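You operate a simulated robot arm through the tools that you are given. There is no shell and no other tool.

You run a simulated robot arm. Do the job below in one go: nothing can be reset, and whatever is moved stays where it is left.

Task
Fill the blue cup to its line at the steel spout.
Fine: stand it on the blue circle for that, then swing the spout back over the black cup and put the blue cup back. Set down upright: what you pick out. Where these are worked on the way, their far stop is far enough and under half their travel is too little: steel spout.

It is judged by the outcome, as a careful person would: the job done as asked, and still so three seconds after it is handed in. It fails if anything else is knocked over, pushed out of place, dropped, spilled or broken.

Robot
A 6-joint arm with a two-finger gripper, fixed in place. Base frame: the origin is on the floor under the middle of its stand, x ahead of it, y to its left, z up. Lengths are in m, angles in rad, forces in N, time in s.
It reaches about 1.417 m from its shoulder. Its first joint turns from -2.897 to 2.897 rad. Payload 3.43 kg.
Tool frame: the origin (TCP) lies between the finger pads and is the grasp point; the fingertips stand 0.02 m ahead of it; z points along the fingers, y is the line along which they close. The gripper opens to 0.19 m; its body begins 0.248 m behind the TCP.
Orientation is that of the tool frame in the base frame, as a unit quaternion [w, x, y, z]. With the fingers straight down and closing along the base's y, the tool's x points along the base's -x, its y along +y and its z along -z.

Tools
- The arm moves only by the tool nudge_tool. Its argument "increments" is a list of rows, each an object of numbers (a shift or turn left out is 0, a gripper value left out holds the last): "tx", "ty", "tz": the shift along the tool's x, y, z in m; "rx", "ry", "rz": the turn, a rotation vector about the tool's x, y, z in rad. In form: [{"tx": .., "ty": .., "tz": .., "rx": .., "ry": .., "rz": ..}, ...]. A call has 1 to 20 rows; each row shifts and turns the commanded pose from where the row before left it, along the tool's axes as they then stand. "fingers" is the gripper command, from -1 (shut) to 1 (fully open), values between in proportion, set as the call begins (left out, the last holds). A row lasts 0.2 s, in which the tool goes at most 0.05 m and 0.15 rad; a call with a longer step from one row to the next is refused whole, and so is a gripper value outside its range. A pose out of reach is approached as far as the arm can. The call stops where the force on the tool passes 40 N (or 10 N more than at its start, if that is more) or the arm is blocked; 0.2 s more then pass. Each finger travels about 0.153 m/s and halts on what it meets, pressing with about 32 N; the grip force reading is that of the motor and also rises with nothing between the fingers. The clock runs only during rows and for 0.2 s after the last one: add rows that do not move to give the fingers time. It gives the time, the measured TCP pose, the force on the tool (base axes), the opening and the grip force at its end, in the units of the frame above (readings bear some noise), with the torque about the TCP (base axes, N m) and any sound that the robot's microphone picked up.
- Cameras (640 x 400 px; columns grow to the right, rows downward): "scene" is fixed at [0.207, 0.4982, 1.484]; the picture's right is [0.07, -1.00, 0.00], its down [-0.73, -0.05, -0.68] and it looks along [0.68, 0.05, -0.73] (base axes); focal length 336 px, centre (320, 200). "wrist" rides on the gripper at [0.07, -0.008, -0.288] in the tool frame; the picture's right is [0.12, 0.99, 0.00], its down [-0.96, 0.12, -0.25] and it looks along [-0.25, 0.03, 0.97] (tool axes); focal length 261 px, centre (320, 200). There is no depth. A picture from a camera that has moved, and an enlarged one, comes with that camera's place and axes in the base frame and with its lens. The place of the scene camera against the robot may be out by one fixed shift of up to 0.018 m in any direction.
- capture(camera): a new picture of that camera. No time passes.
- move_column(by): moves the trunk up (or, below 0, down) by that many m; the arm rides with it, the base frame stays. It gives what a move gives, with no picture.
- inspect(camera, box): a new picture of the part [left, top, right, bottom] of that camera's present view, enlarged. No time passes.
- hand_in(): hands the job in; it is judged then, once.

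Places have to be worked out from the pictures, the camera data and where the tool is seen. Open the gripper and draw the arm clear of the work before you hand the job in, unless the task says otherwise.

The tools are called after "Request:" as name(argument=value, ...) on one line, values as JSON. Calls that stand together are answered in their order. nudge_tool: Moves the arm, as the interface text tells. Its arguments: {"type":"object","properties":{"increments":{"type":"array","items":{"type":"object","properties":{"tx":{"type":"number"},"ty":{"type":"number"},"tz":{"type":"number"},"rx":{"type":"number"},"ry":{"type":"number"},"rz":{"type":"number"}}}},"fingers":{"type":"number"}},"required":["increments"]} The other tools are called the same way: move_column (by) moves the trunk up or down; capture (camera) takes a picture; inspect (camera, box) takes an enlarged picture of a part of a camera's view; hand_in () hands the job in.

At the start:

```text
time_s: 0.0
position: [0.5432, 0.5939, 1.192]
orientation: [0.0, 0.0, 1.0, 0.001]
wrist_force: [0.0, -0.2, 0.0]
torque: [-0.02, 0.03, 0.01]
gripper_width: 0.1901
finger_force: 0.1
trunk travel left (down, up): [-0.275, 0.165]
```

scene: 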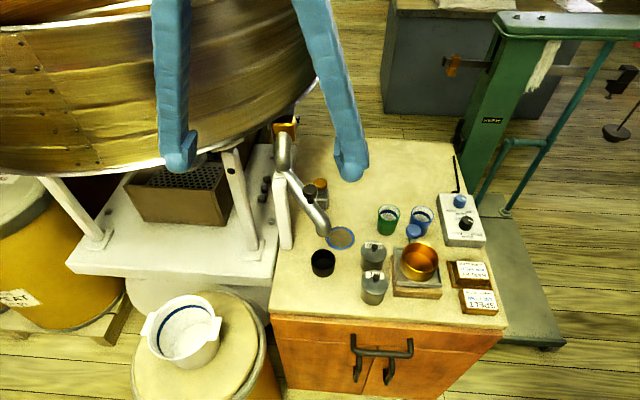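
wrist: 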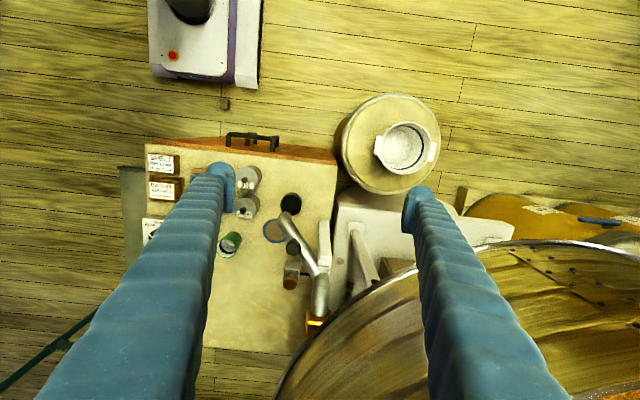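

I'll look closely at the work area first, to find the spout, cups and circle.

Request:
inspect(camera="scene", box=[250, 110, 410, 310])

Request:
inspect(camera="scene", box=[350, 180, 510, 320])

Request:
inspect(camera="wrist", box=[140, 120, 360, 350])

```text
2.00 times, centred on (330, 210) of scene
camera zoom: at [0.207, 0.4982, 1.484], right [0.07, -1.0, 0.0], down [-0.73, -0.05, -0.68], along [0.68, 0.05, -0.73], focal length 671 px, centre (300, 180)
```

zoom: 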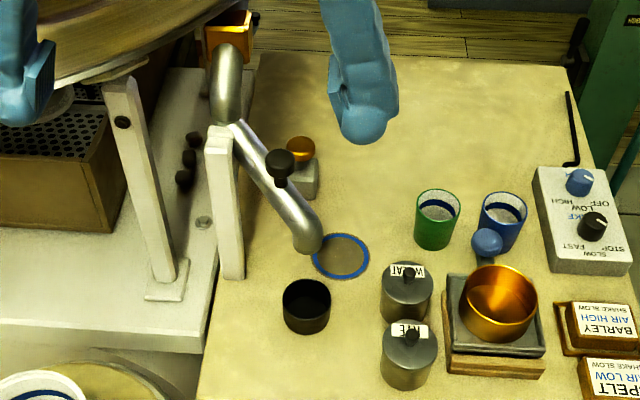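

```text
2.86 times, centred on (430, 250) of scene
camera zoom: at [0.207, 0.4982, 1.484], right [0.07, -1.0, 0.0], down [-0.73, -0.05, -0.68], along [0.68, 0.05, -0.73], focal length 958 px, centre (6, 57)
```

zoom: 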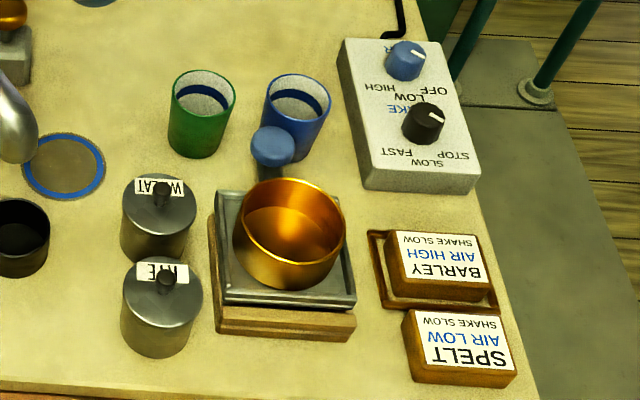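

```text
1.74 times, centred on (250, 235) of wrist
camera zoom: at [0.4734, 0.5855, 1.4788], right [-0.12, 0.99, 0.0], down [0.96, 0.12, 0.25], along [0.25, 0.03, -0.97], focal length 453 px, centre (442, 139)
```

zoom: 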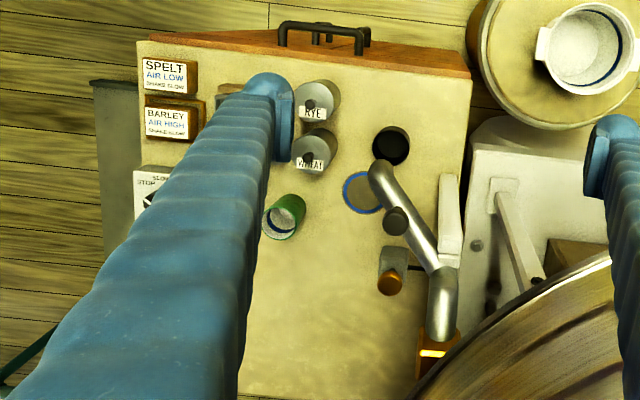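

The spout tip appears to hang over the black cup, and the blue circle is farther along its swing. I'll shift the arm to the right at this height to get a second wrist view for triangulation.

Request:
nudge_tool(increments=[{"ty": -0.04}, {"ty": -0.05}, {"ty": -0.05}, {"ty": -0.05}, {"ty": -0.04}, {}])

Request:
capture(camera="wrist")

Request:
capture(camera="scene")

```text
time_s: 1.4
position: [0.5448, 0.3632, 1.1936]
orientation: [0.0, 0.0, 1.0, -0.001]
wrist_force: [0.4, 0.0, 0.6]
torque: [0.03, 0.04, 0.02]
gripper_width: 0.1899
finger_force: 0.2
trunk travel left (down, up): [-0.275, 0.165]
```

```text
taken
camera wrist: at [0.474, 0.3547, 1.4803], right [-0.12, 0.99, 0.0], down [0.96, 0.12, 0.25], along [0.24, 0.03, -0.97], focal length 261 px, centre (320, 200)
```

wrist: 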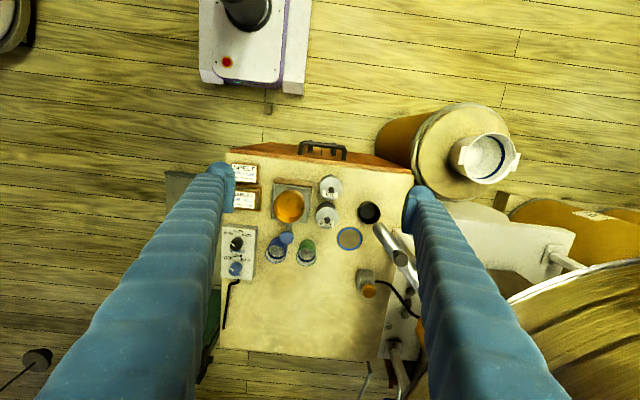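

```text
taken
```

scene: 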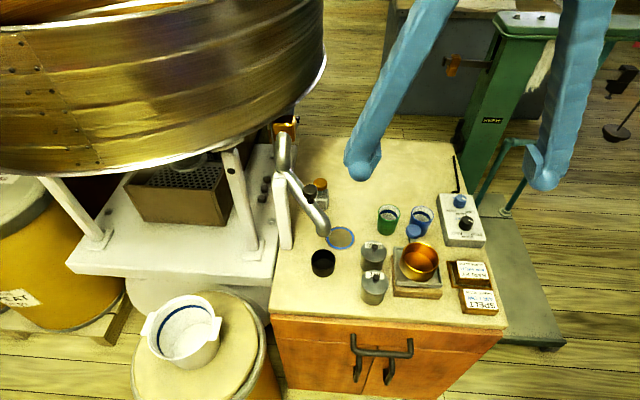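

The table is now well in view from the wrist. I'll zoom in on the spout side and the cup side.

Request:
inspect(camera="wrist", box=[320, 170, 440, 320])

Request:
inspect(camera="wrist", box=[220, 150, 390, 290])

Request:
inspect(camera="scene", box=[260, 110, 360, 290])

```text
2.67 times, centred on (380, 245) of wrist
camera zoom: at [0.474, 0.3547, 1.4803], right [-0.12, 0.99, 0.0], down [0.96, 0.12, 0.25], along [0.24, 0.03, -0.97], focal length 695 px, centre (160, 80)
```

zoom: 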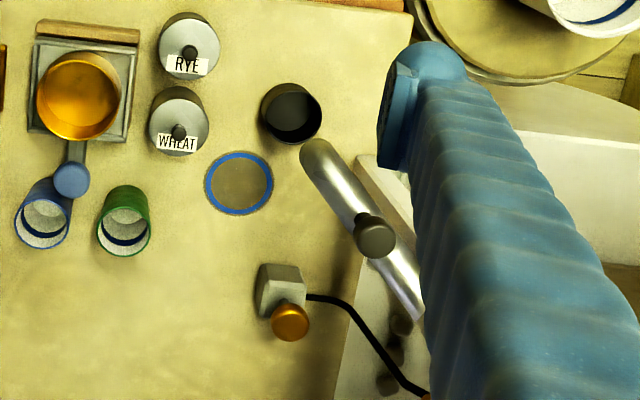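

```text
2.86 times, centred on (305, 220) of wrist
camera zoom: at [0.474, 0.3547, 1.4803], right [-0.12, 0.99, 0.0], down [0.96, 0.12, 0.25], along [0.24, 0.03, -0.97], focal length 745 px, centre (363, 143)
```

zoom: 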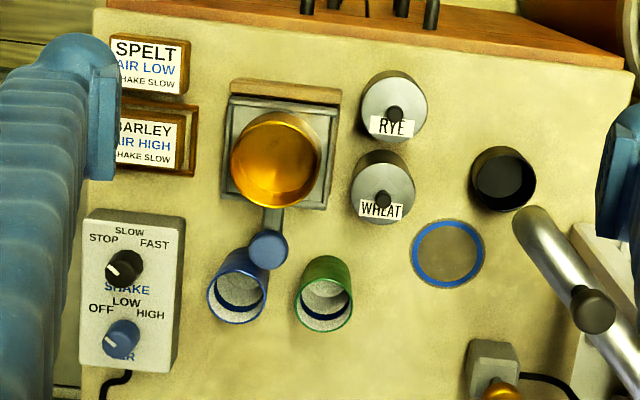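

```text
2.22 times, centred on (310, 200) of scene
camera zoom: at [0.207, 0.4982, 1.484], right [0.07, -1.0, 0.0], down [-0.73, -0.05, -0.68], along [0.68, 0.05, -0.73], focal length 746 px, centre (342, 200)
```

zoom: 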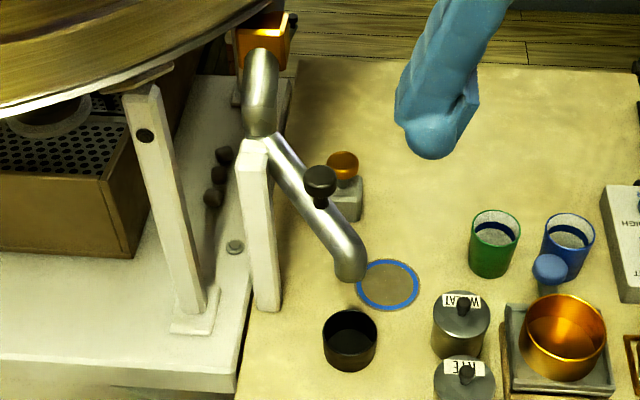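

From the two wrist views I put the table top near z≈0.74, blue circle near (0.776, 0.482), black cup near (0.681, 0.524), spout knob near (0.71, 0.56, 0.97), blue cup near (0.83, 0.27). I'll go closer above the blue cup to measure it better.

Request:
nudge_tool(increments=[{"tx": -0.03, "ty": -0.01, "tz": 0.03}, {"tx": -0.03, "ty": -0.01, "tz": 0.03}, {"tx": -0.03, "ty": -0.01, "tz": 0.03}, {"tx": -0.03, "ty": -0.01, "tz": 0.03}, {"tx": -0.03, "ty": -0.01, "tz": 0.03}, {"tx": -0.03, "ty": -0.01, "tz": 0.03}, {"tx": -0.02, "ty": -0.003, "tz": 0.014}, {}])

Request:
capture(camera="wrist")

Request:
capture(camera="scene")

```text
time_s: 3.2
position: [0.7437, 0.3004, 0.9984]
orientation: [0.001, 0.001, 1.0, -0.001]
wrist_force: [0.0, -0.3, 0.5]
torque: [-0.01, -0.01, 0.01]
gripper_width: 0.1898
finger_force: 0.0
trunk travel left (down, up): [-0.275, 0.165]
```

```text
taken
camera wrist: at [0.6732, 0.2911, 1.2852], right [-0.12, 0.99, 0.0], down [0.96, 0.12, 0.25], along [0.25, 0.03, -0.97], focal length 261 px, centre (320, 200)
```

wrist: 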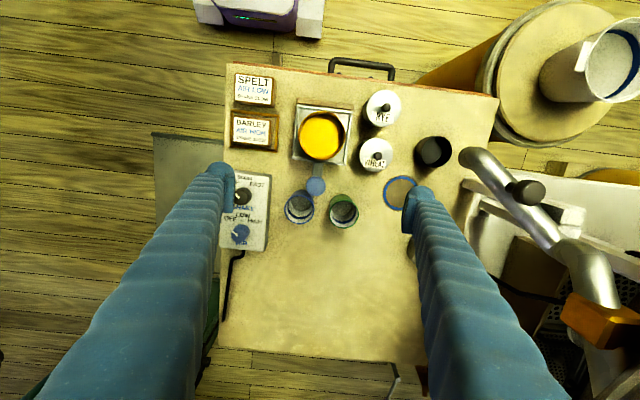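

```text
taken
```

scene: 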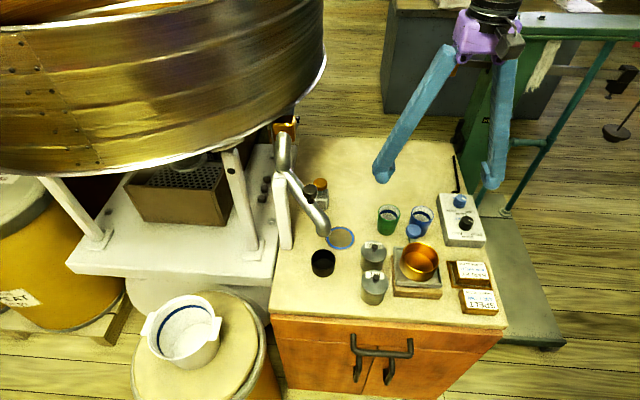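

Request:
inspect(camera="wrist", box=[260, 150, 400, 250])

Request:
inspect(camera="wrist", box=[400, 100, 640, 350])

Request:
inspect(camera="scene", box=[360, 0, 540, 210])

```text
4.00 times, centred on (330, 200) of wrist
camera zoom: at [0.6732, 0.2911, 1.2852], right [-0.12, 0.99, 0.0], down [0.96, 0.12, 0.25], along [0.25, 0.03, -0.97], focal length 1043 px, centre (280, 200)
```

zoom: 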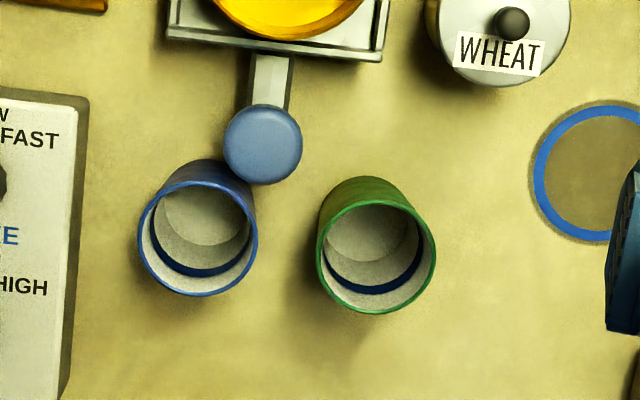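

```text
1.60 times, centred on (520, 225) of wrist
camera zoom: at [0.6732, 0.2911, 1.2852], right [-0.12, 0.99, 0.0], down [0.96, 0.12, 0.25], along [0.25, 0.03, -0.97], focal length 417 px, centre (0, 160)
```

zoom: 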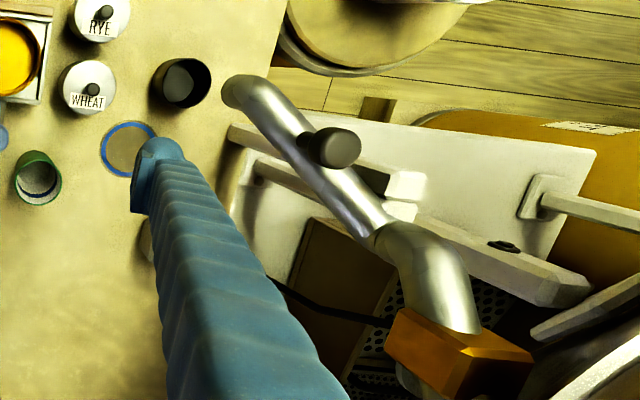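

```text
1.90 times, centred on (450, 105) of scene
camera zoom: at [0.207, 0.4982, 1.484], right [0.07, -1.0, 0.0], down [-0.73, -0.05, -0.68], along [0.68, 0.05, -0.73], focal length 639 px, centre (72, 381)
```

zoom: 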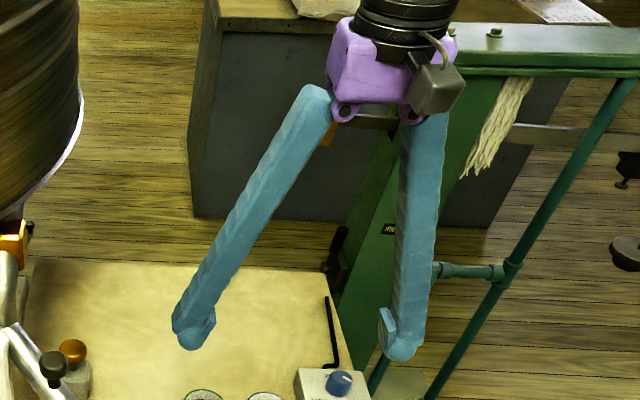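

The blue cup's rim is near (0.822, 0.269, 0.80), diameter ≈0.058, with a blue knob on one side, the control box on another and the green cup on a third. I'll move over it and turn the gripper about 63° so the fingers close through the free gaps, then look again.

Request:
nudge_tool(increments=[{"tx": -0.026, "ty": -0.01, "tz": 0.02}, {"tx": -0.026, "ty": -0.01, "tz": 0.02}, {"tx": -0.026, "ty": -0.011, "tz": 0.02}, {"rz": 0.1375}, {"rz": 0.1375}, {"rz": 0.1375}, {"rz": 0.1375}, {"rz": 0.1375}, {"rz": 0.1375}, {"rz": 0.1375}, {"rz": 0.1375}, {}])

Request:
capture(camera="wrist")

Request:
capture(camera="scene")

```text
time_s: 5.8
position: [0.8225, 0.2699, 0.9375]
orientation: [0.0, 0.523, 0.852, 0.0]
wrist_force: [0.0, 0.8, 0.1]
torque: [-0.04, -0.02, 0.0]
gripper_width: 0.1901
finger_force: 0.0
trunk travel left (down, up): [-0.275, 0.165]
```

```text
taken
camera wrist: at [0.7825, 0.3289, 1.2249], right [0.83, 0.56, 0.0], down [0.54, -0.81, 0.25], along [0.14, -0.21, -0.97], focal length 261 px, centre (320, 200)
```

wrist: 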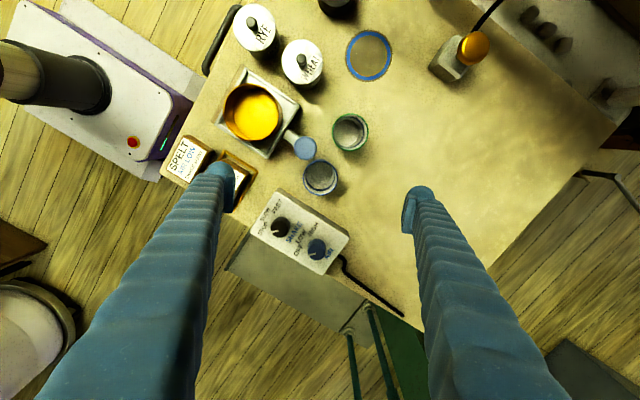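

```text
taken
```

scene: 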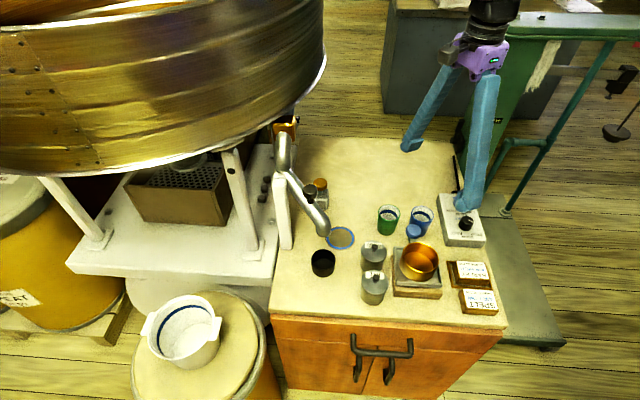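

Now I zoom in around the blue cup to check the clearances in this orientation.

Request:
inspect(camera="wrist", box=[250, 110, 400, 220])

Request:
inspect(camera="scene", box=[370, 190, 490, 280])

```text
3.64 times, centred on (325, 165) of wrist
camera zoom: at [0.7825, 0.3289, 1.2249], right [0.83, 0.56, 0.0], down [0.54, -0.81, 0.25], along [0.14, -0.21, -0.97], focal length 948 px, centre (302, 327)
```

zoom: 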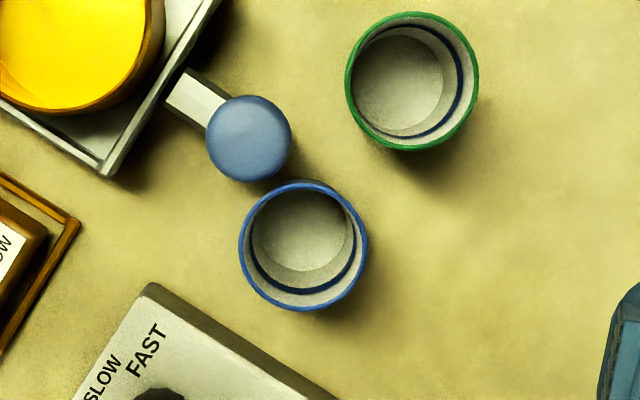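

```text
4.44 times, centred on (430, 235) of scene
camera zoom: at [0.207, 0.4982, 1.484], right [0.07, -1.0, 0.0], down [-0.73, -0.05, -0.68], along [0.68, 0.05, -0.73], focal length 1491 px, centre (-169, 44)
```

zoom: 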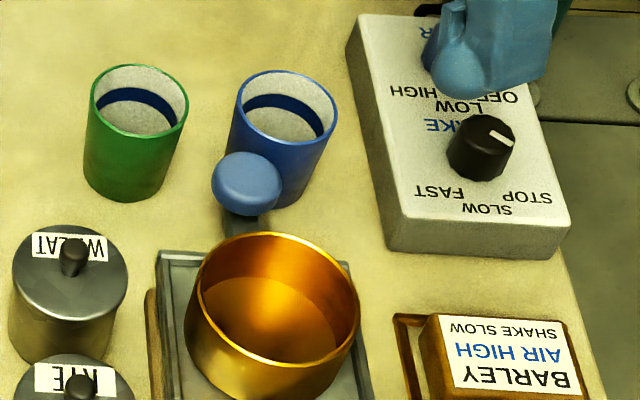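

The TCP is within about 2 mm of the cup's axis at (0.823, 0.269). I'll narrow the fingers to about 76 mm, drop to just above the rim and check before straddling the cup.

Request:
nudge_tool(fingers=-0.2, increments=[{}, {}, {}, {"tz": 0.03}, {"tz": 0.03}, {"tz": 0.03}, {}])

Request:
capture(camera="wrist")

Request:
inspect(camera="scene", box=[350, 100, 500, 290])

```text
time_s: 7.4
position: [0.8207, 0.2697, 0.8474]
orientation: [0.0, 0.523, 0.852, 0.0]
wrist_force: [0.6, -0.3, -1.0]
torque: [0.0, 0.05, -0.01]
gripper_width: 0.0758
finger_force: 0.0
trunk travel left (down, up): [-0.275, 0.165]
```

```text
taken
camera wrist: at [0.782, 0.3289, 1.1345], right [0.83, 0.56, 0.0], down [0.54, -0.81, 0.25], along [0.14, -0.21, -0.97], focal length 261 px, centre (320, 200)
```

wrist: 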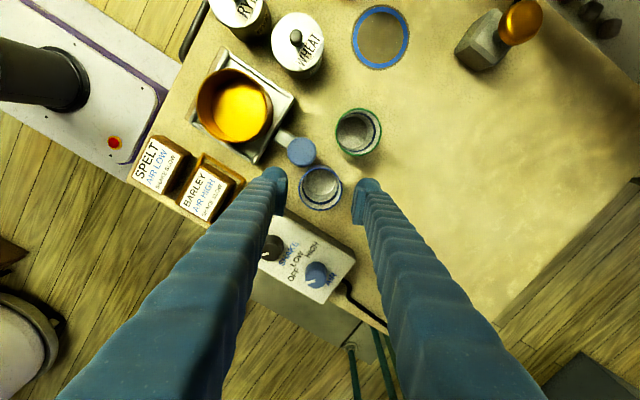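

```text
2.11 times, centred on (425, 195) of scene
camera zoom: at [0.207, 0.4982, 1.484], right [0.07, -1.0, 0.0], down [-0.73, -0.05, -0.68], along [0.68, 0.05, -0.73], focal length 706 px, centre (99, 210)
```

zoom: 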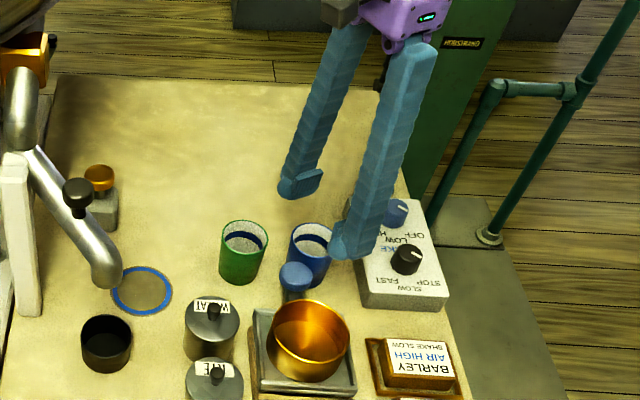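

Request:
inspect(camera="wrist", box=[250, 130, 400, 240])

```text
3.64 times, centred on (325, 185) of wrist
camera zoom: at [0.782, 0.3289, 1.1345], right [0.83, 0.56, 0.0], down [0.54, -0.81, 0.25], along [0.14, -0.21, -0.97], focal length 948 px, centre (302, 254)
```

zoom: 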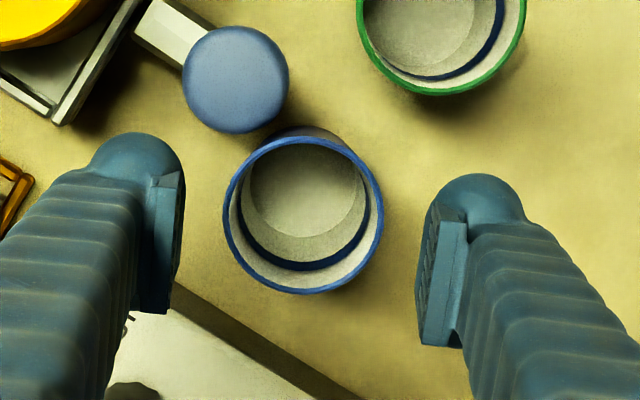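

The cup sits centred between the pads with about 8 mm each side, and the knob and box stay clear. I'll go down to z≈0.78 around it.

Request:
nudge_tool(increments=[{"tz": 0.017}, {"tz": 0.017}, {"tz": 0.017}, {"tz": 0.016}, {}])

Request:
inspect(camera="wrist", box=[250, 130, 400, 240])

Request:
inspect(camera="scene", box=[370, 180, 490, 280])

```text
time_s: 8.6
position: [0.822, 0.2702, 0.7815]
orientation: [0.001, 0.522, 0.853, 0.0]
wrist_force: [0.6, 0.3, -0.9]
torque: [-0.01, 0.02, 0.02]
gripper_width: 0.0761
finger_force: 0.0
trunk travel left (down, up): [-0.275, 0.165]
```

```text
3.64 times, centred on (325, 185) of wrist
camera zoom: at [0.7822, 0.3287, 1.0679], right [0.83, 0.56, 0.0], down [0.54, -0.81, 0.25], along [0.14, -0.21, -0.97], focal length 948 px, centre (302, 254)
```

zoom: 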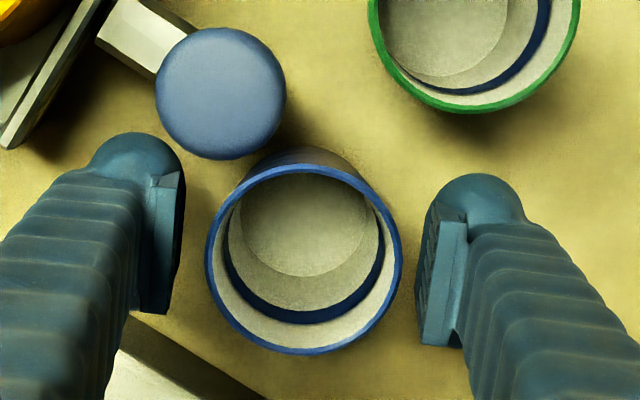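

```text
4.00 times, centred on (430, 230) of scene
camera zoom: at [0.207, 0.4982, 1.484], right [0.07, -1.0, 0.0], down [-0.73, -0.05, -0.68], along [0.68, 0.05, -0.73], focal length 1342 px, centre (-120, 80)
```

zoom: 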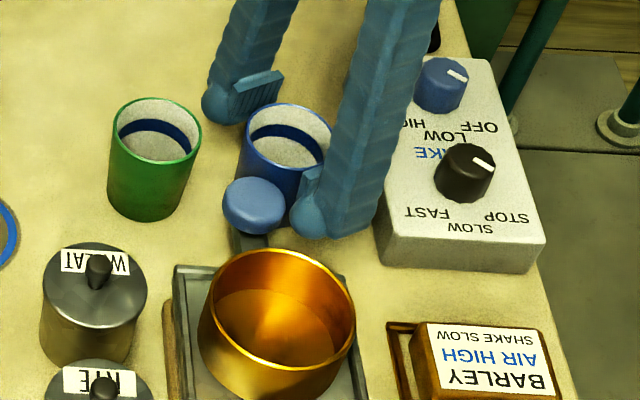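

The fingers straddle the cup with gaps all round. I'll close on it.

Request:
nudge_tool(fingers=-1, increments=[{}, {}, {}, {}])

Request:
inspect(camera="wrist", box=[250, 130, 400, 240])

```text
time_s: 9.6
position: [0.8223, 0.2707, 0.7806]
orientation: [0.0, 0.522, 0.853, -0.001]
wrist_force: [1.9, -1.0, 0.5]
torque: [-0.02, 0.04, 0.0]
gripper_width: 0.0559
finger_force: 31.9
trunk travel left (down, up): [-0.275, 0.165]
```

```text
3.64 times, centred on (325, 185) of wrist
camera zoom: at [0.7823, 0.3286, 1.0678], right [0.83, 0.56, 0.0], down [0.54, -0.81, 0.25], along [0.14, -0.21, -0.97], focal length 948 px, centre (302, 254)
```

zoom: 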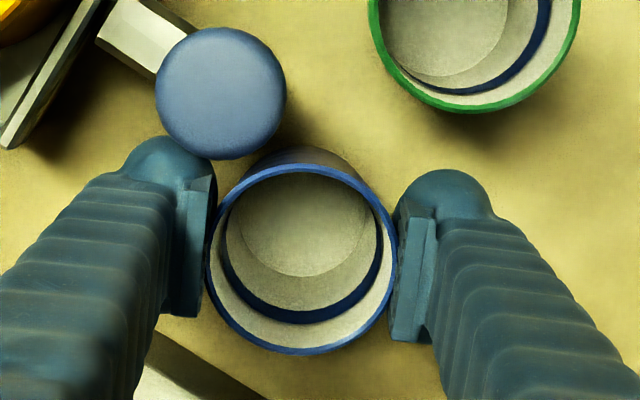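

Gripped at 0.056 m width, centred. I'll lift straight up 0.12 m.

Request:
nudge_tool(increments=[{"tz": -0.01}, {"tz": -0.02}, {"tz": -0.03}, {"tz": -0.03}, {"tz": -0.03}, {}])

Request:
capture(camera="wrist")

Request:
capture(camera="scene")

```text
time_s: 11.0
position: [0.82, 0.2698, 0.9006]
orientation: [-0.001, 0.522, 0.853, 0.0]
wrist_force: [-1.2, -0.3, -1.2]
torque: [0.0, 0.0, 0.0]
gripper_width: 0.0556
finger_force: 32.1
trunk travel left (down, up): [-0.275, 0.165]
```

```text
taken
camera wrist: at [0.7822, 0.3291, 1.1872], right [0.83, 0.56, 0.0], down [0.54, -0.81, 0.25], along [0.14, -0.21, -0.97], focal length 261 px, centre (320, 200)
```

wrist: 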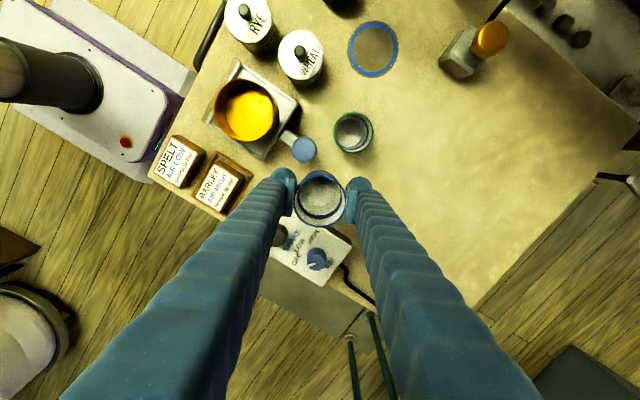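

```text
taken
```

scene: 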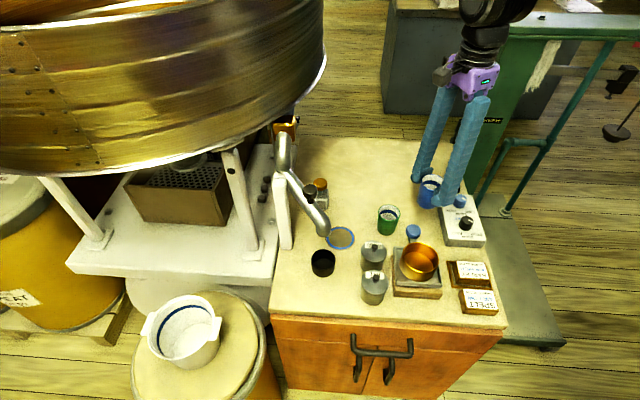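

The cup is clear. I'll zoom in on the blue circle and the brass-knob box from here to fix their positions.

Request:
inspect(camera="wrist", box=[330, 0, 520, 120])

```text
3.33 times, centred on (425, 60) of wrist
camera zoom: at [0.7822, 0.3291, 1.1872], right [0.83, 0.56, 0.0], down [0.54, -0.81, 0.25], along [0.14, -0.21, -0.97], focal length 869 px, centre (-30, 667)
```

zoom: 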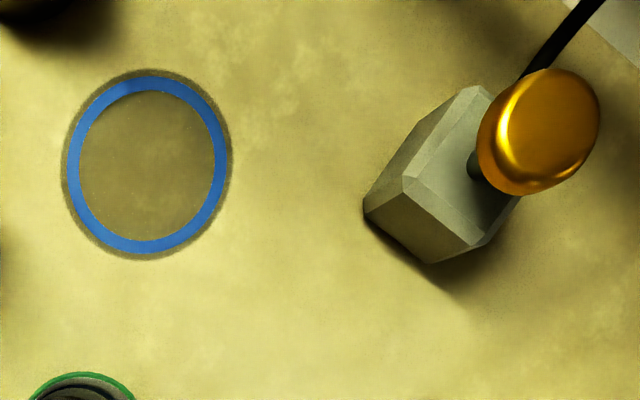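

Circle centre is about (0.779, 0.480), and the brass-knob box is well to its far left side. I'll carry the cup over above the circle at this height.

Request:
nudge_tool(increments=[{"tx": 0.0344, "ty": 0.0096}, {"tx": 0.0344, "ty": 0.0096}, {"tx": 0.0344, "ty": 0.0096}, {"tx": 0.0344, "ty": 0.0096}, {"tx": 0.0344, "ty": 0.0096}, {"tx": 0.0344, "ty": 0.0097}, {}])

Request:
capture(camera="wrist")

Request:
capture(camera="scene")

```text
time_s: 12.6
position: [0.7788, 0.4821, 0.9]
orientation: [0.0, 0.523, 0.852, -0.001]
wrist_force: [-0.2, 0.5, -0.7]
torque: [-0.07, -0.01, -0.04]
gripper_width: 0.0554
finger_force: 32.0
trunk travel left (down, up): [-0.275, 0.165]
```

```text
taken
camera wrist: at [0.7401, 0.5405, 1.1869], right [0.83, 0.56, 0.0], down [0.54, -0.81, 0.25], along [0.14, -0.21, -0.97], focal length 261 px, centre (320, 200)
```

wrist: 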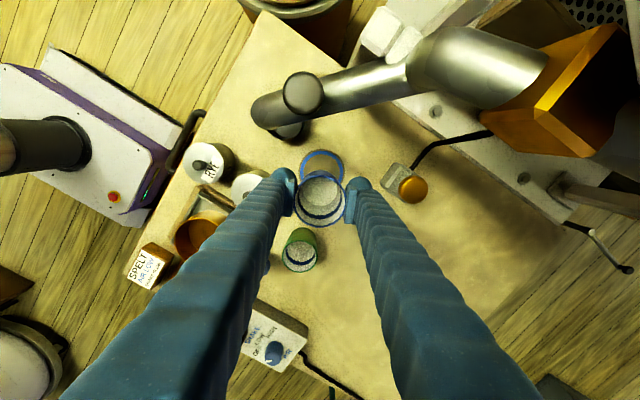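

```text
taken
```

scene: 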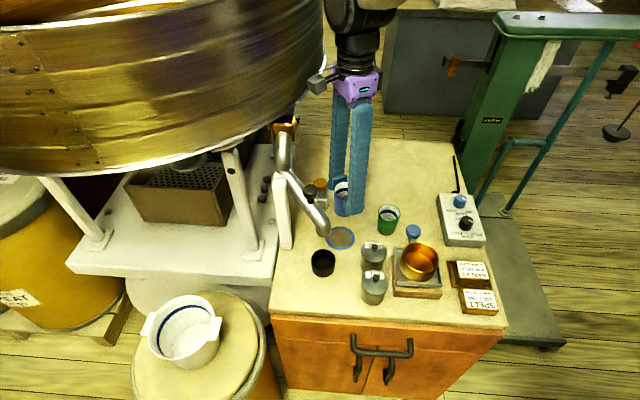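

Request:
inspect(camera="wrist", box=[260, 120, 440, 240])

Request:
inspect(camera="wrist", box=[240, 0, 640, 250])

Request:
inspect(camera="scene", box=[280, 50, 400, 270])

```text
3.33 times, centred on (350, 180) of wrist
camera zoom: at [0.7401, 0.5405, 1.1869], right [0.83, 0.56, 0.0], down [0.54, -0.81, 0.25], along [0.14, -0.21, -0.97], focal length 869 px, centre (220, 267)
```

zoom: 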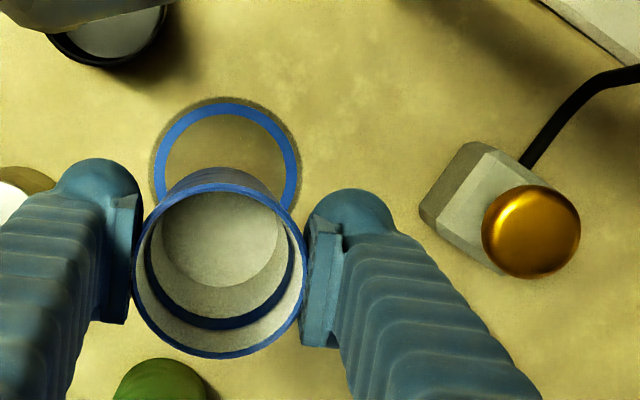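

```text
1.60 times, centred on (440, 125) of wrist
camera zoom: at [0.7401, 0.5405, 1.1869], right [0.83, 0.56, 0.0], down [0.54, -0.81, 0.25], along [0.14, -0.21, -0.97], focal length 417 px, centre (128, 320)
```

zoom: 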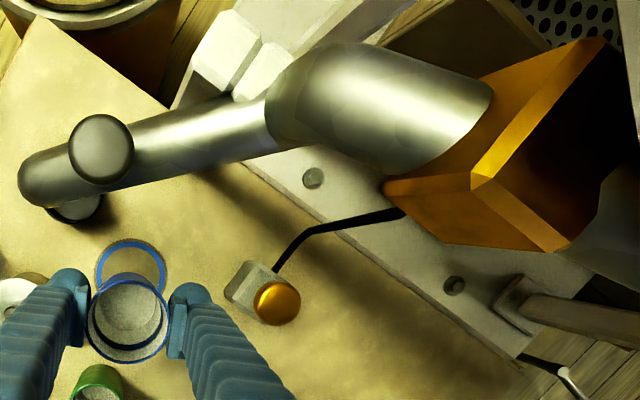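

```text
1.82 times, centred on (340, 160) of scene
camera zoom: at [0.207, 0.4982, 1.484], right [0.07, -1.0, 0.0], down [-0.73, -0.05, -0.68], along [0.68, 0.05, -0.73], focal length 610 px, centre (284, 273)
```

zoom: 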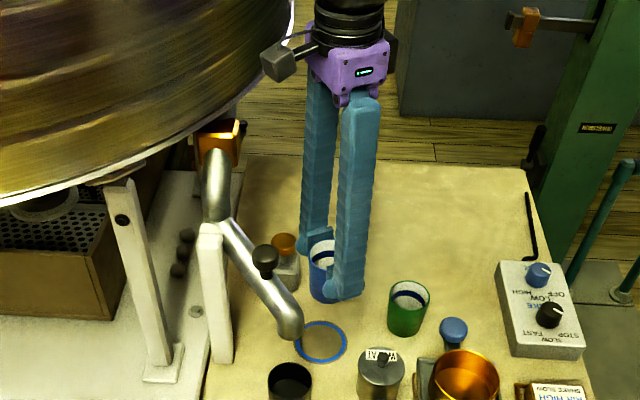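

The table works out at z≈0.72 and the circle centre at about (0.782, 0.484); the cup axis needs about 6 mm more in +y. I'll make that shift and lower to just above the table.

Request:
nudge_tool(increments=[{"tx": 0.0049, "ty": 0.0036}, {"tz": 0.025}, {"tz": 0.03}, {"tz": 0.03}, {"tz": 0.02}, {}])

Request:
inspect(camera="wrist", box=[260, 120, 440, 240])

Request:
inspect(camera="scene", box=[290, 150, 410, 270])

```text
time_s: 14.0
position: [0.7795, 0.4867, 0.7946]
orientation: [0.0, 0.522, 0.853, 0.0]
wrist_force: [-0.4, -0.7, -0.8]
torque: [-0.01, 0.03, 0.04]
gripper_width: 0.0555
finger_force: 32.4
trunk travel left (down, up): [-0.275, 0.165]
```

```text
3.33 times, centred on (350, 180) of wrist
camera zoom: at [0.7408, 0.5452, 1.0819], right [0.83, 0.56, 0.0], down [0.54, -0.81, 0.25], along [0.14, -0.21, -0.97], focal length 869 px, centre (220, 267)
```

zoom: 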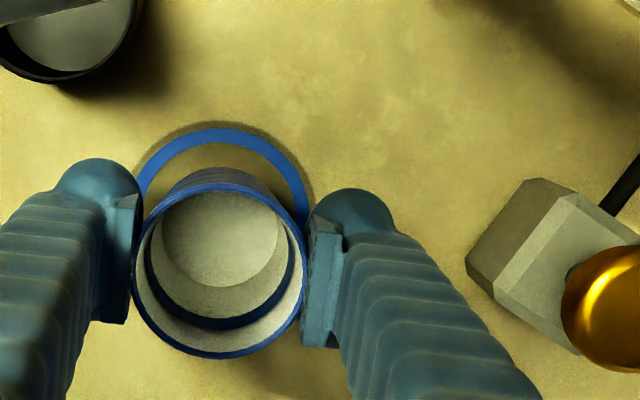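

```text
3.33 times, centred on (350, 210) of scene
camera zoom: at [0.207, 0.4982, 1.484], right [0.07, -1.0, 0.0], down [-0.73, -0.05, -0.68], along [0.68, 0.05, -0.73], focal length 1118 px, centre (220, 167)
```

zoom: 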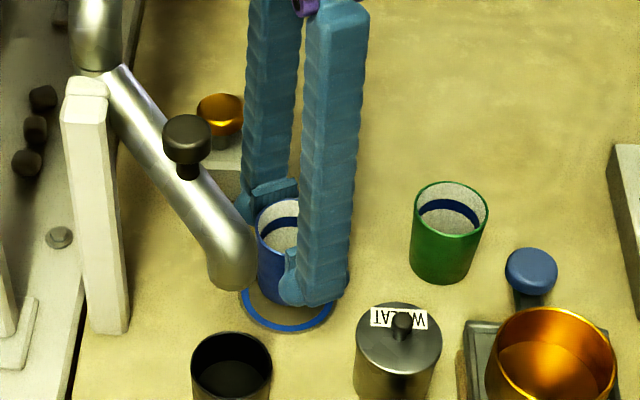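

Cup is about 14 mm above the table and needs roughly 4 mm more towards +y to be centred. I'll correct and lower gently until contact.

Request:
nudge_tool(increments=[{"tx": 0.0038, "ty": 0.0014}, {"tz": 0.006}, {"tz": 0.005}, {"tz": 0.002}, {}])

Request:
inspect(camera="wrist", box=[260, 120, 440, 240])

Request:
inspect(camera="scene", box=[300, 190, 380, 260])

```text
time_s: 15.2
position: [0.7805, 0.4903, 0.7823]
orientation: [0.0, 0.522, 0.853, 0.001]
wrist_force: [0.1, 0.8, -0.1]
torque: [0.01, -0.01, -0.02]
gripper_width: 0.0555
finger_force: 32.2
trunk travel left (down, up): [-0.275, 0.165]
```

```text
3.33 times, centred on (350, 180) of wrist
camera zoom: at [0.7407, 0.5493, 1.0697], right [0.83, 0.56, 0.0], down [0.54, -0.81, 0.25], along [0.14, -0.21, -0.97], focal length 869 px, centre (220, 267)
```

zoom: 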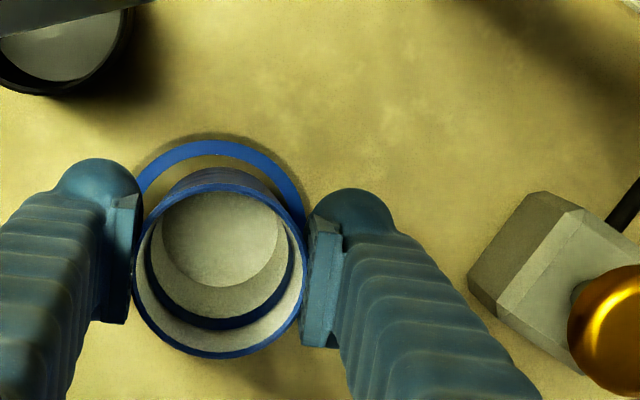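

```text
5.71 times, centred on (340, 225) of scene
camera zoom: at [0.207, 0.4982, 1.484], right [0.07, -1.0, 0.0], down [-0.73, -0.05, -0.68], along [0.68, 0.05, -0.73], focal length 1917 px, centre (206, 57)
```

zoom: 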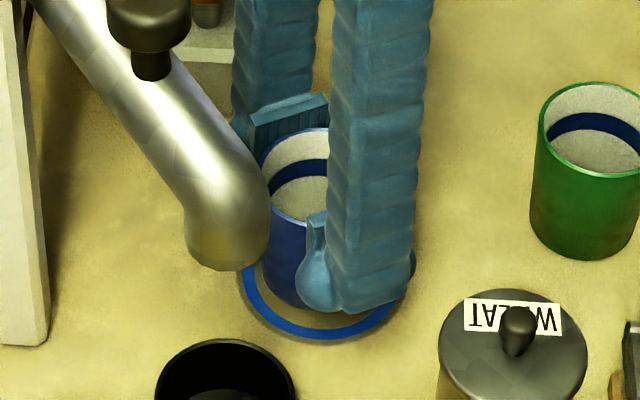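

Wrist and scene views both say the cup is within a few mm, slightly too far in +x and +y. I'll shift it back about 3.5 mm along the closing axis and settle it onto the table.

Request:
nudge_tool(increments=[{"ty": -0.0036}, {"tz": 0.001}, {"tz": 0.001}, {"tz": 0.001}, {}])

Request:
inspect(camera="scene", box=[300, 190, 380, 260])

```text
time_s: 16.4
position: [0.7764, 0.488, 0.7806]
orientation: [0.0, 0.522, 0.853, 0.0]
wrist_force: [0.1, -0.5, 5.9]
torque: [-0.15, 0.07, 0.04]
gripper_width: 0.0555
finger_force: 32.2
trunk travel left (down, up): [-0.275, 0.165]
```

```text
5.71 times, centred on (340, 225) of scene
camera zoom: at [0.207, 0.4982, 1.484], right [0.07, -1.0, 0.0], down [-0.73, -0.05, -0.68], along [0.68, 0.05, -0.73], focal length 1917 px, centre (206, 57)
```

zoom: 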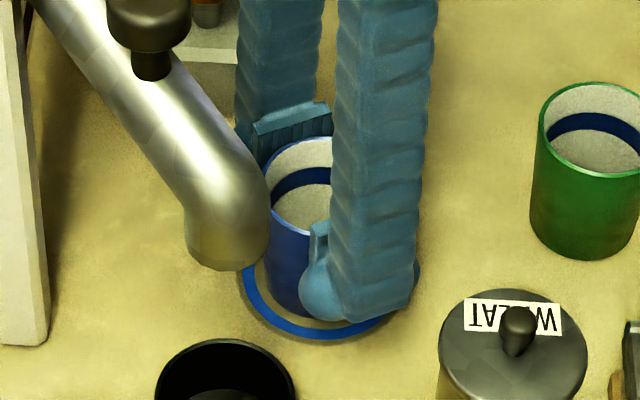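

The table took the load (about 6 N), and the cup now sits centred in the ring. I'll release it, and rise straight up.

Request:
nudge_tool(fingers=-0.2, increments=[{}, {}, {}, {"tz": -0.02}, {"tz": -0.03}, {"tz": -0.04}, {"tz": -0.04}, {"tz": -0.04}, {"tz": -0.04}, {"tz": -0.04}, {}])

Request:
capture(camera="wrist")

Request:
inspect(camera="scene", box=[260, 40, 420, 270])

```text
time_s: 18.8
position: [0.7757, 0.4883, 1.0297]
orientation: [-0.001, 0.522, 0.853, -0.001]
wrist_force: [0.3, -0.6, -0.7]
torque: [0.02, 0.01, -0.02]
gripper_width: 0.0761
finger_force: 0.1
trunk travel left (down, up): [-0.275, 0.165]
```

```text
taken
camera wrist: at [0.7379, 0.5469, 1.3175], right [0.83, 0.56, 0.0], down [0.54, -0.81, 0.25], along [0.14, -0.21, -0.97], focal length 261 px, centre (320, 200)
```

wrist: 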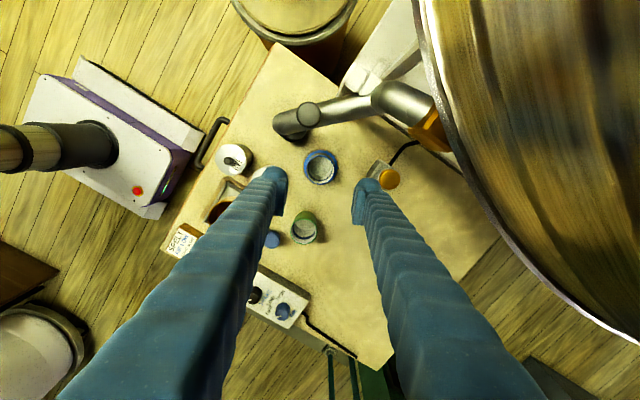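

```text
1.74 times, centred on (340, 155) of scene
camera zoom: at [0.207, 0.4982, 1.484], right [0.07, -1.0, 0.0], down [-0.73, -0.05, -0.68], along [0.68, 0.05, -0.73], focal length 584 px, centre (285, 278)
```

zoom: 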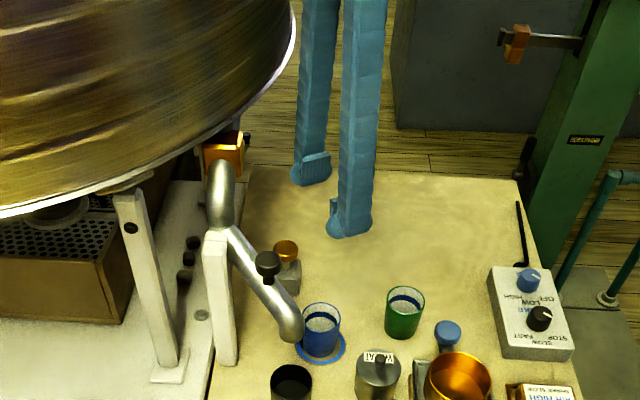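

The blue cup stands in the ring. The spout knob is near (0.712, 0.558, 0.96) and the pivot near (0.772, 0.611), so the knob runs an arc to about (0.776, 0.531). I'll back away from the drum, turn the gripper so the camera faces away from the drum and the fingers can straddle the knob along its travel.

Request:
nudge_tool(fingers=-0.37, increments=[{"ty": -0.0335, "tz": -0.015}, {"ty": -0.0335, "tz": -0.015}, {"rz": -0.142}, {"rz": -0.142}, {"rz": -0.142}, {"rz": -0.142}, {"rz": -0.142}, {"rz": -0.142}, {"rz": -0.142}, {"rz": -0.142}, {"rz": -0.142}, {"rz": -0.142}, {"rz": -0.142}, {"rz": -0.142}, {"rz": -0.142}, {"rz": -0.142}, {"rz": -0.142}, {"rz": -0.142}, {}])

Request:
capture(camera="scene")

Request:
capture(camera="wrist")

```text
time_s: 22.8
position: [0.7169, 0.4585, 1.0607]
orientation: [0.0, -0.554, 0.833, 0.0]
wrist_force: [0.7, 0.2, 0.1]
torque: [0.0, 0.01, -0.01]
gripper_width: 0.0598
finger_force: 0.0
trunk travel left (down, up): [-0.275, 0.165]
```

```text
taken
```

scene: 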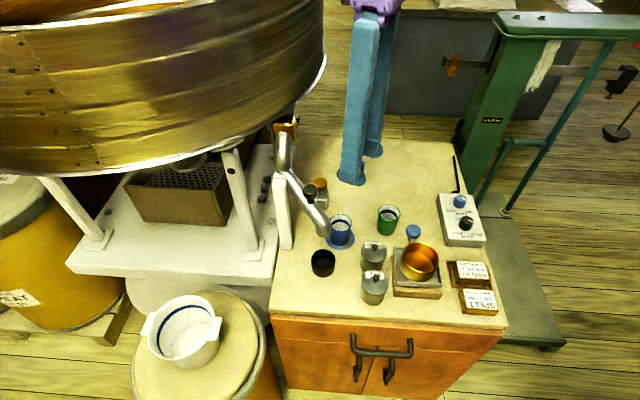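

```text
taken
camera wrist: at [0.6979, 0.3899, 1.3471], right [-0.96, 0.27, 0.0], down [0.27, 0.93, 0.25], along [0.07, 0.24, -0.97], focal length 261 px, centre (320, 200)
```

wrist: 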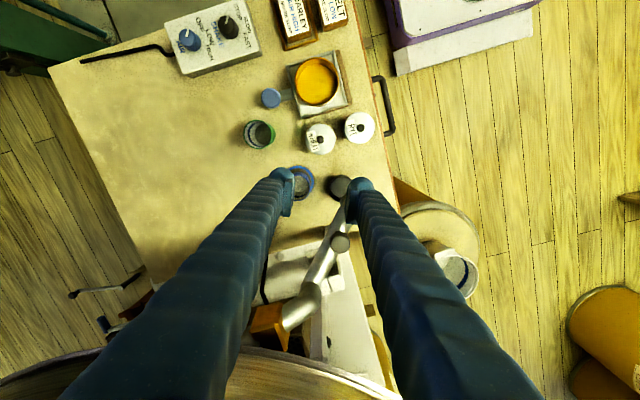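

The knob is confirmed at (0.713, 0.557). I'll lean the gripper body away from the drum by 0.3 rad and bring the open fingers above the knob.

Request:
nudge_tool(increments=[{"ry": -0.15}, {"ry": -0.15}, {"tx": -0.0256, "ty": 0.0143, "tz": 0.0187}, {"tx": -0.0256, "ty": 0.0143, "tz": 0.0187}, {"tx": -0.0255, "ty": 0.0144, "tz": 0.0188}, {}])

Request:
capture(camera="wrist")

Request:
capture(camera="scene")

```text
time_s: 24.2
position: [0.7121, 0.5577, 1.0275]
orientation: [0.124, -0.548, 0.823, 0.083]
wrist_force: [-0.6, 0.4, 0.0]
torque: [-0.09, -0.04, -0.02]
gripper_width: 0.0597
finger_force: 0.0
trunk travel left (down, up): [-0.275, 0.165]
```

```text
taken
camera wrist: at [0.6612, 0.4151, 1.2815], right [-0.96, 0.28, -0.03], down [0.22, 0.83, 0.52], along [0.17, 0.49, -0.85], focal length 261 px, centre (320, 200)
```

wrist: 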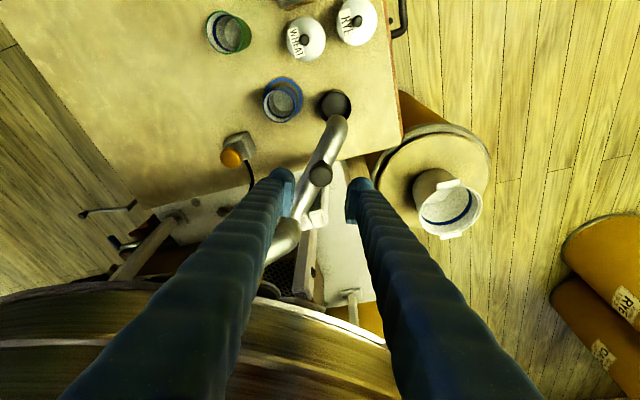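

```text
taken
```

scene: 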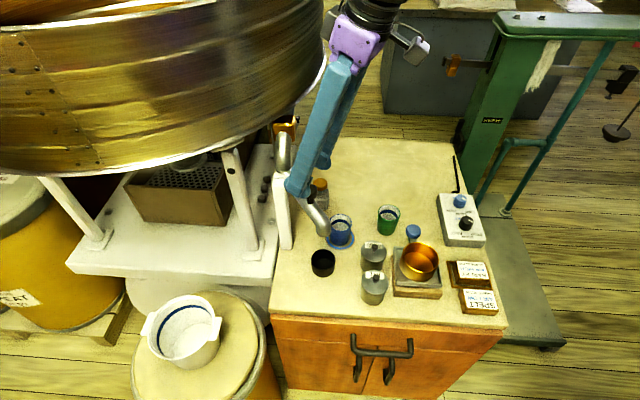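

The knob lies between the two fingers. I'll lower straight down so the fingertips straddle its cap.

Request:
nudge_tool(increments=[{"tx": 0.0062, "tz": 0.0199}, {"tx": 0.0062, "tz": 0.0199}, {"tx": 0.0061, "tz": 0.0199}, {}])

Request:
inspect(camera="wrist", box=[220, 60, 420, 260])

Request:
inspect(camera="scene", box=[250, 120, 390, 270])

```text
time_s: 25.2
position: [0.7115, 0.5577, 0.9672]
orientation: [0.126, -0.547, 0.824, 0.083]
wrist_force: [0.2, -0.1, -0.4]
torque: [-0.04, -0.01, 0.02]
gripper_width: 0.0598
finger_force: 0.1
trunk travel left (down, up): [-0.275, 0.165]
```

```text
2.00 times, centred on (320, 160) of wrist
camera zoom: at [0.6613, 0.4143, 1.2199], right [-0.96, 0.28, -0.03], down [0.22, 0.82, 0.52], along [0.17, 0.49, -0.85], focal length 521 px, centre (320, 280)
```

zoom: 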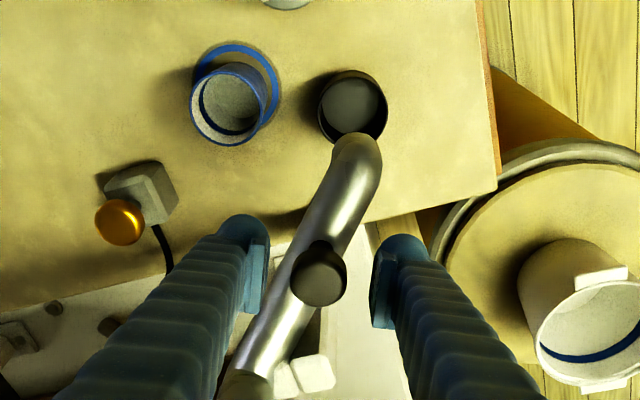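

```text
2.67 times, centred on (320, 195) of scene
camera zoom: at [0.207, 0.4982, 1.484], right [0.07, -1.0, 0.0], down [-0.73, -0.05, -0.68], along [0.68, 0.05, -0.73], focal length 895 px, centre (320, 213)
```

zoom: 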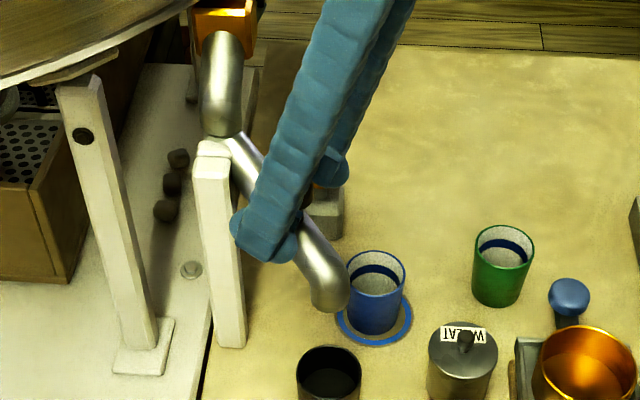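

The knob is between the finger pads with room on both sides. I'll start the swing along its arc, first a part of the way, to check that the spout follows.

Request:
nudge_tool(increments=[{"tx": -0.0002, "ty": -0.0135}, {"tx": 0.0062, "ty": -0.0179, "tz": -0.0019}])

Request:
inspect(camera="wrist", box=[220, 60, 420, 260])

Request:
inspect(camera="scene", box=[250, 120, 390, 270])

```text
time_s: 25.8
position: [0.7399, 0.539, 0.9659]
orientation: [0.123, -0.548, 0.823, 0.084]
wrist_force: [-0.1, 0.2, -0.4]
torque: [0.04, 0.04, 0.0]
gripper_width: 0.0598
finger_force: 0.0
trunk travel left (down, up): [-0.275, 0.165]
```

```text
2.00 times, centred on (320, 160) of wrist
camera zoom: at [0.6885, 0.3959, 1.2193], right [-0.96, 0.28, -0.03], down [0.22, 0.82, 0.52], along [0.17, 0.49, -0.85], focal length 521 px, centre (320, 280)
```

zoom: 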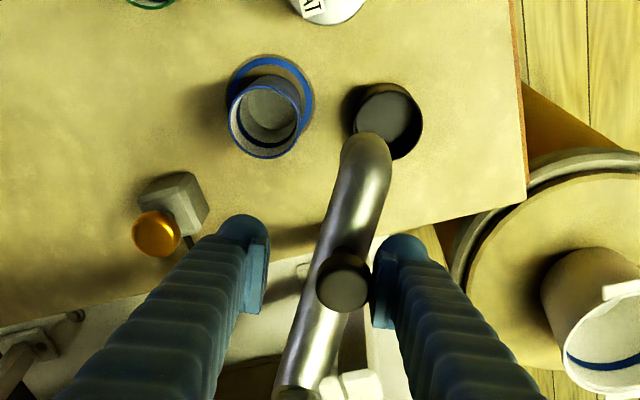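

```text
2.67 times, centred on (320, 195) of scene
camera zoom: at [0.207, 0.4982, 1.484], right [0.07, -1.0, 0.0], down [-0.73, -0.05, -0.68], along [0.68, 0.05, -0.73], focal length 895 px, centre (320, 213)
```

zoom: 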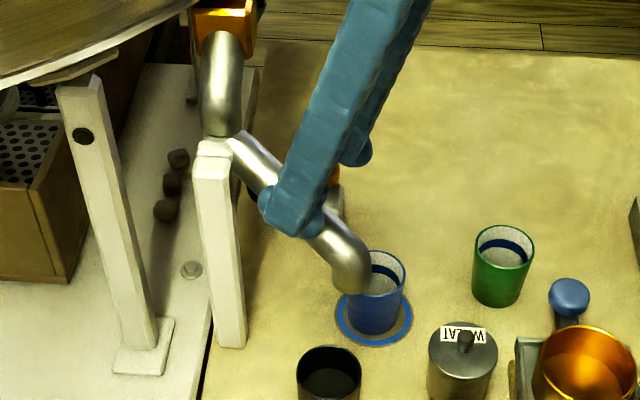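

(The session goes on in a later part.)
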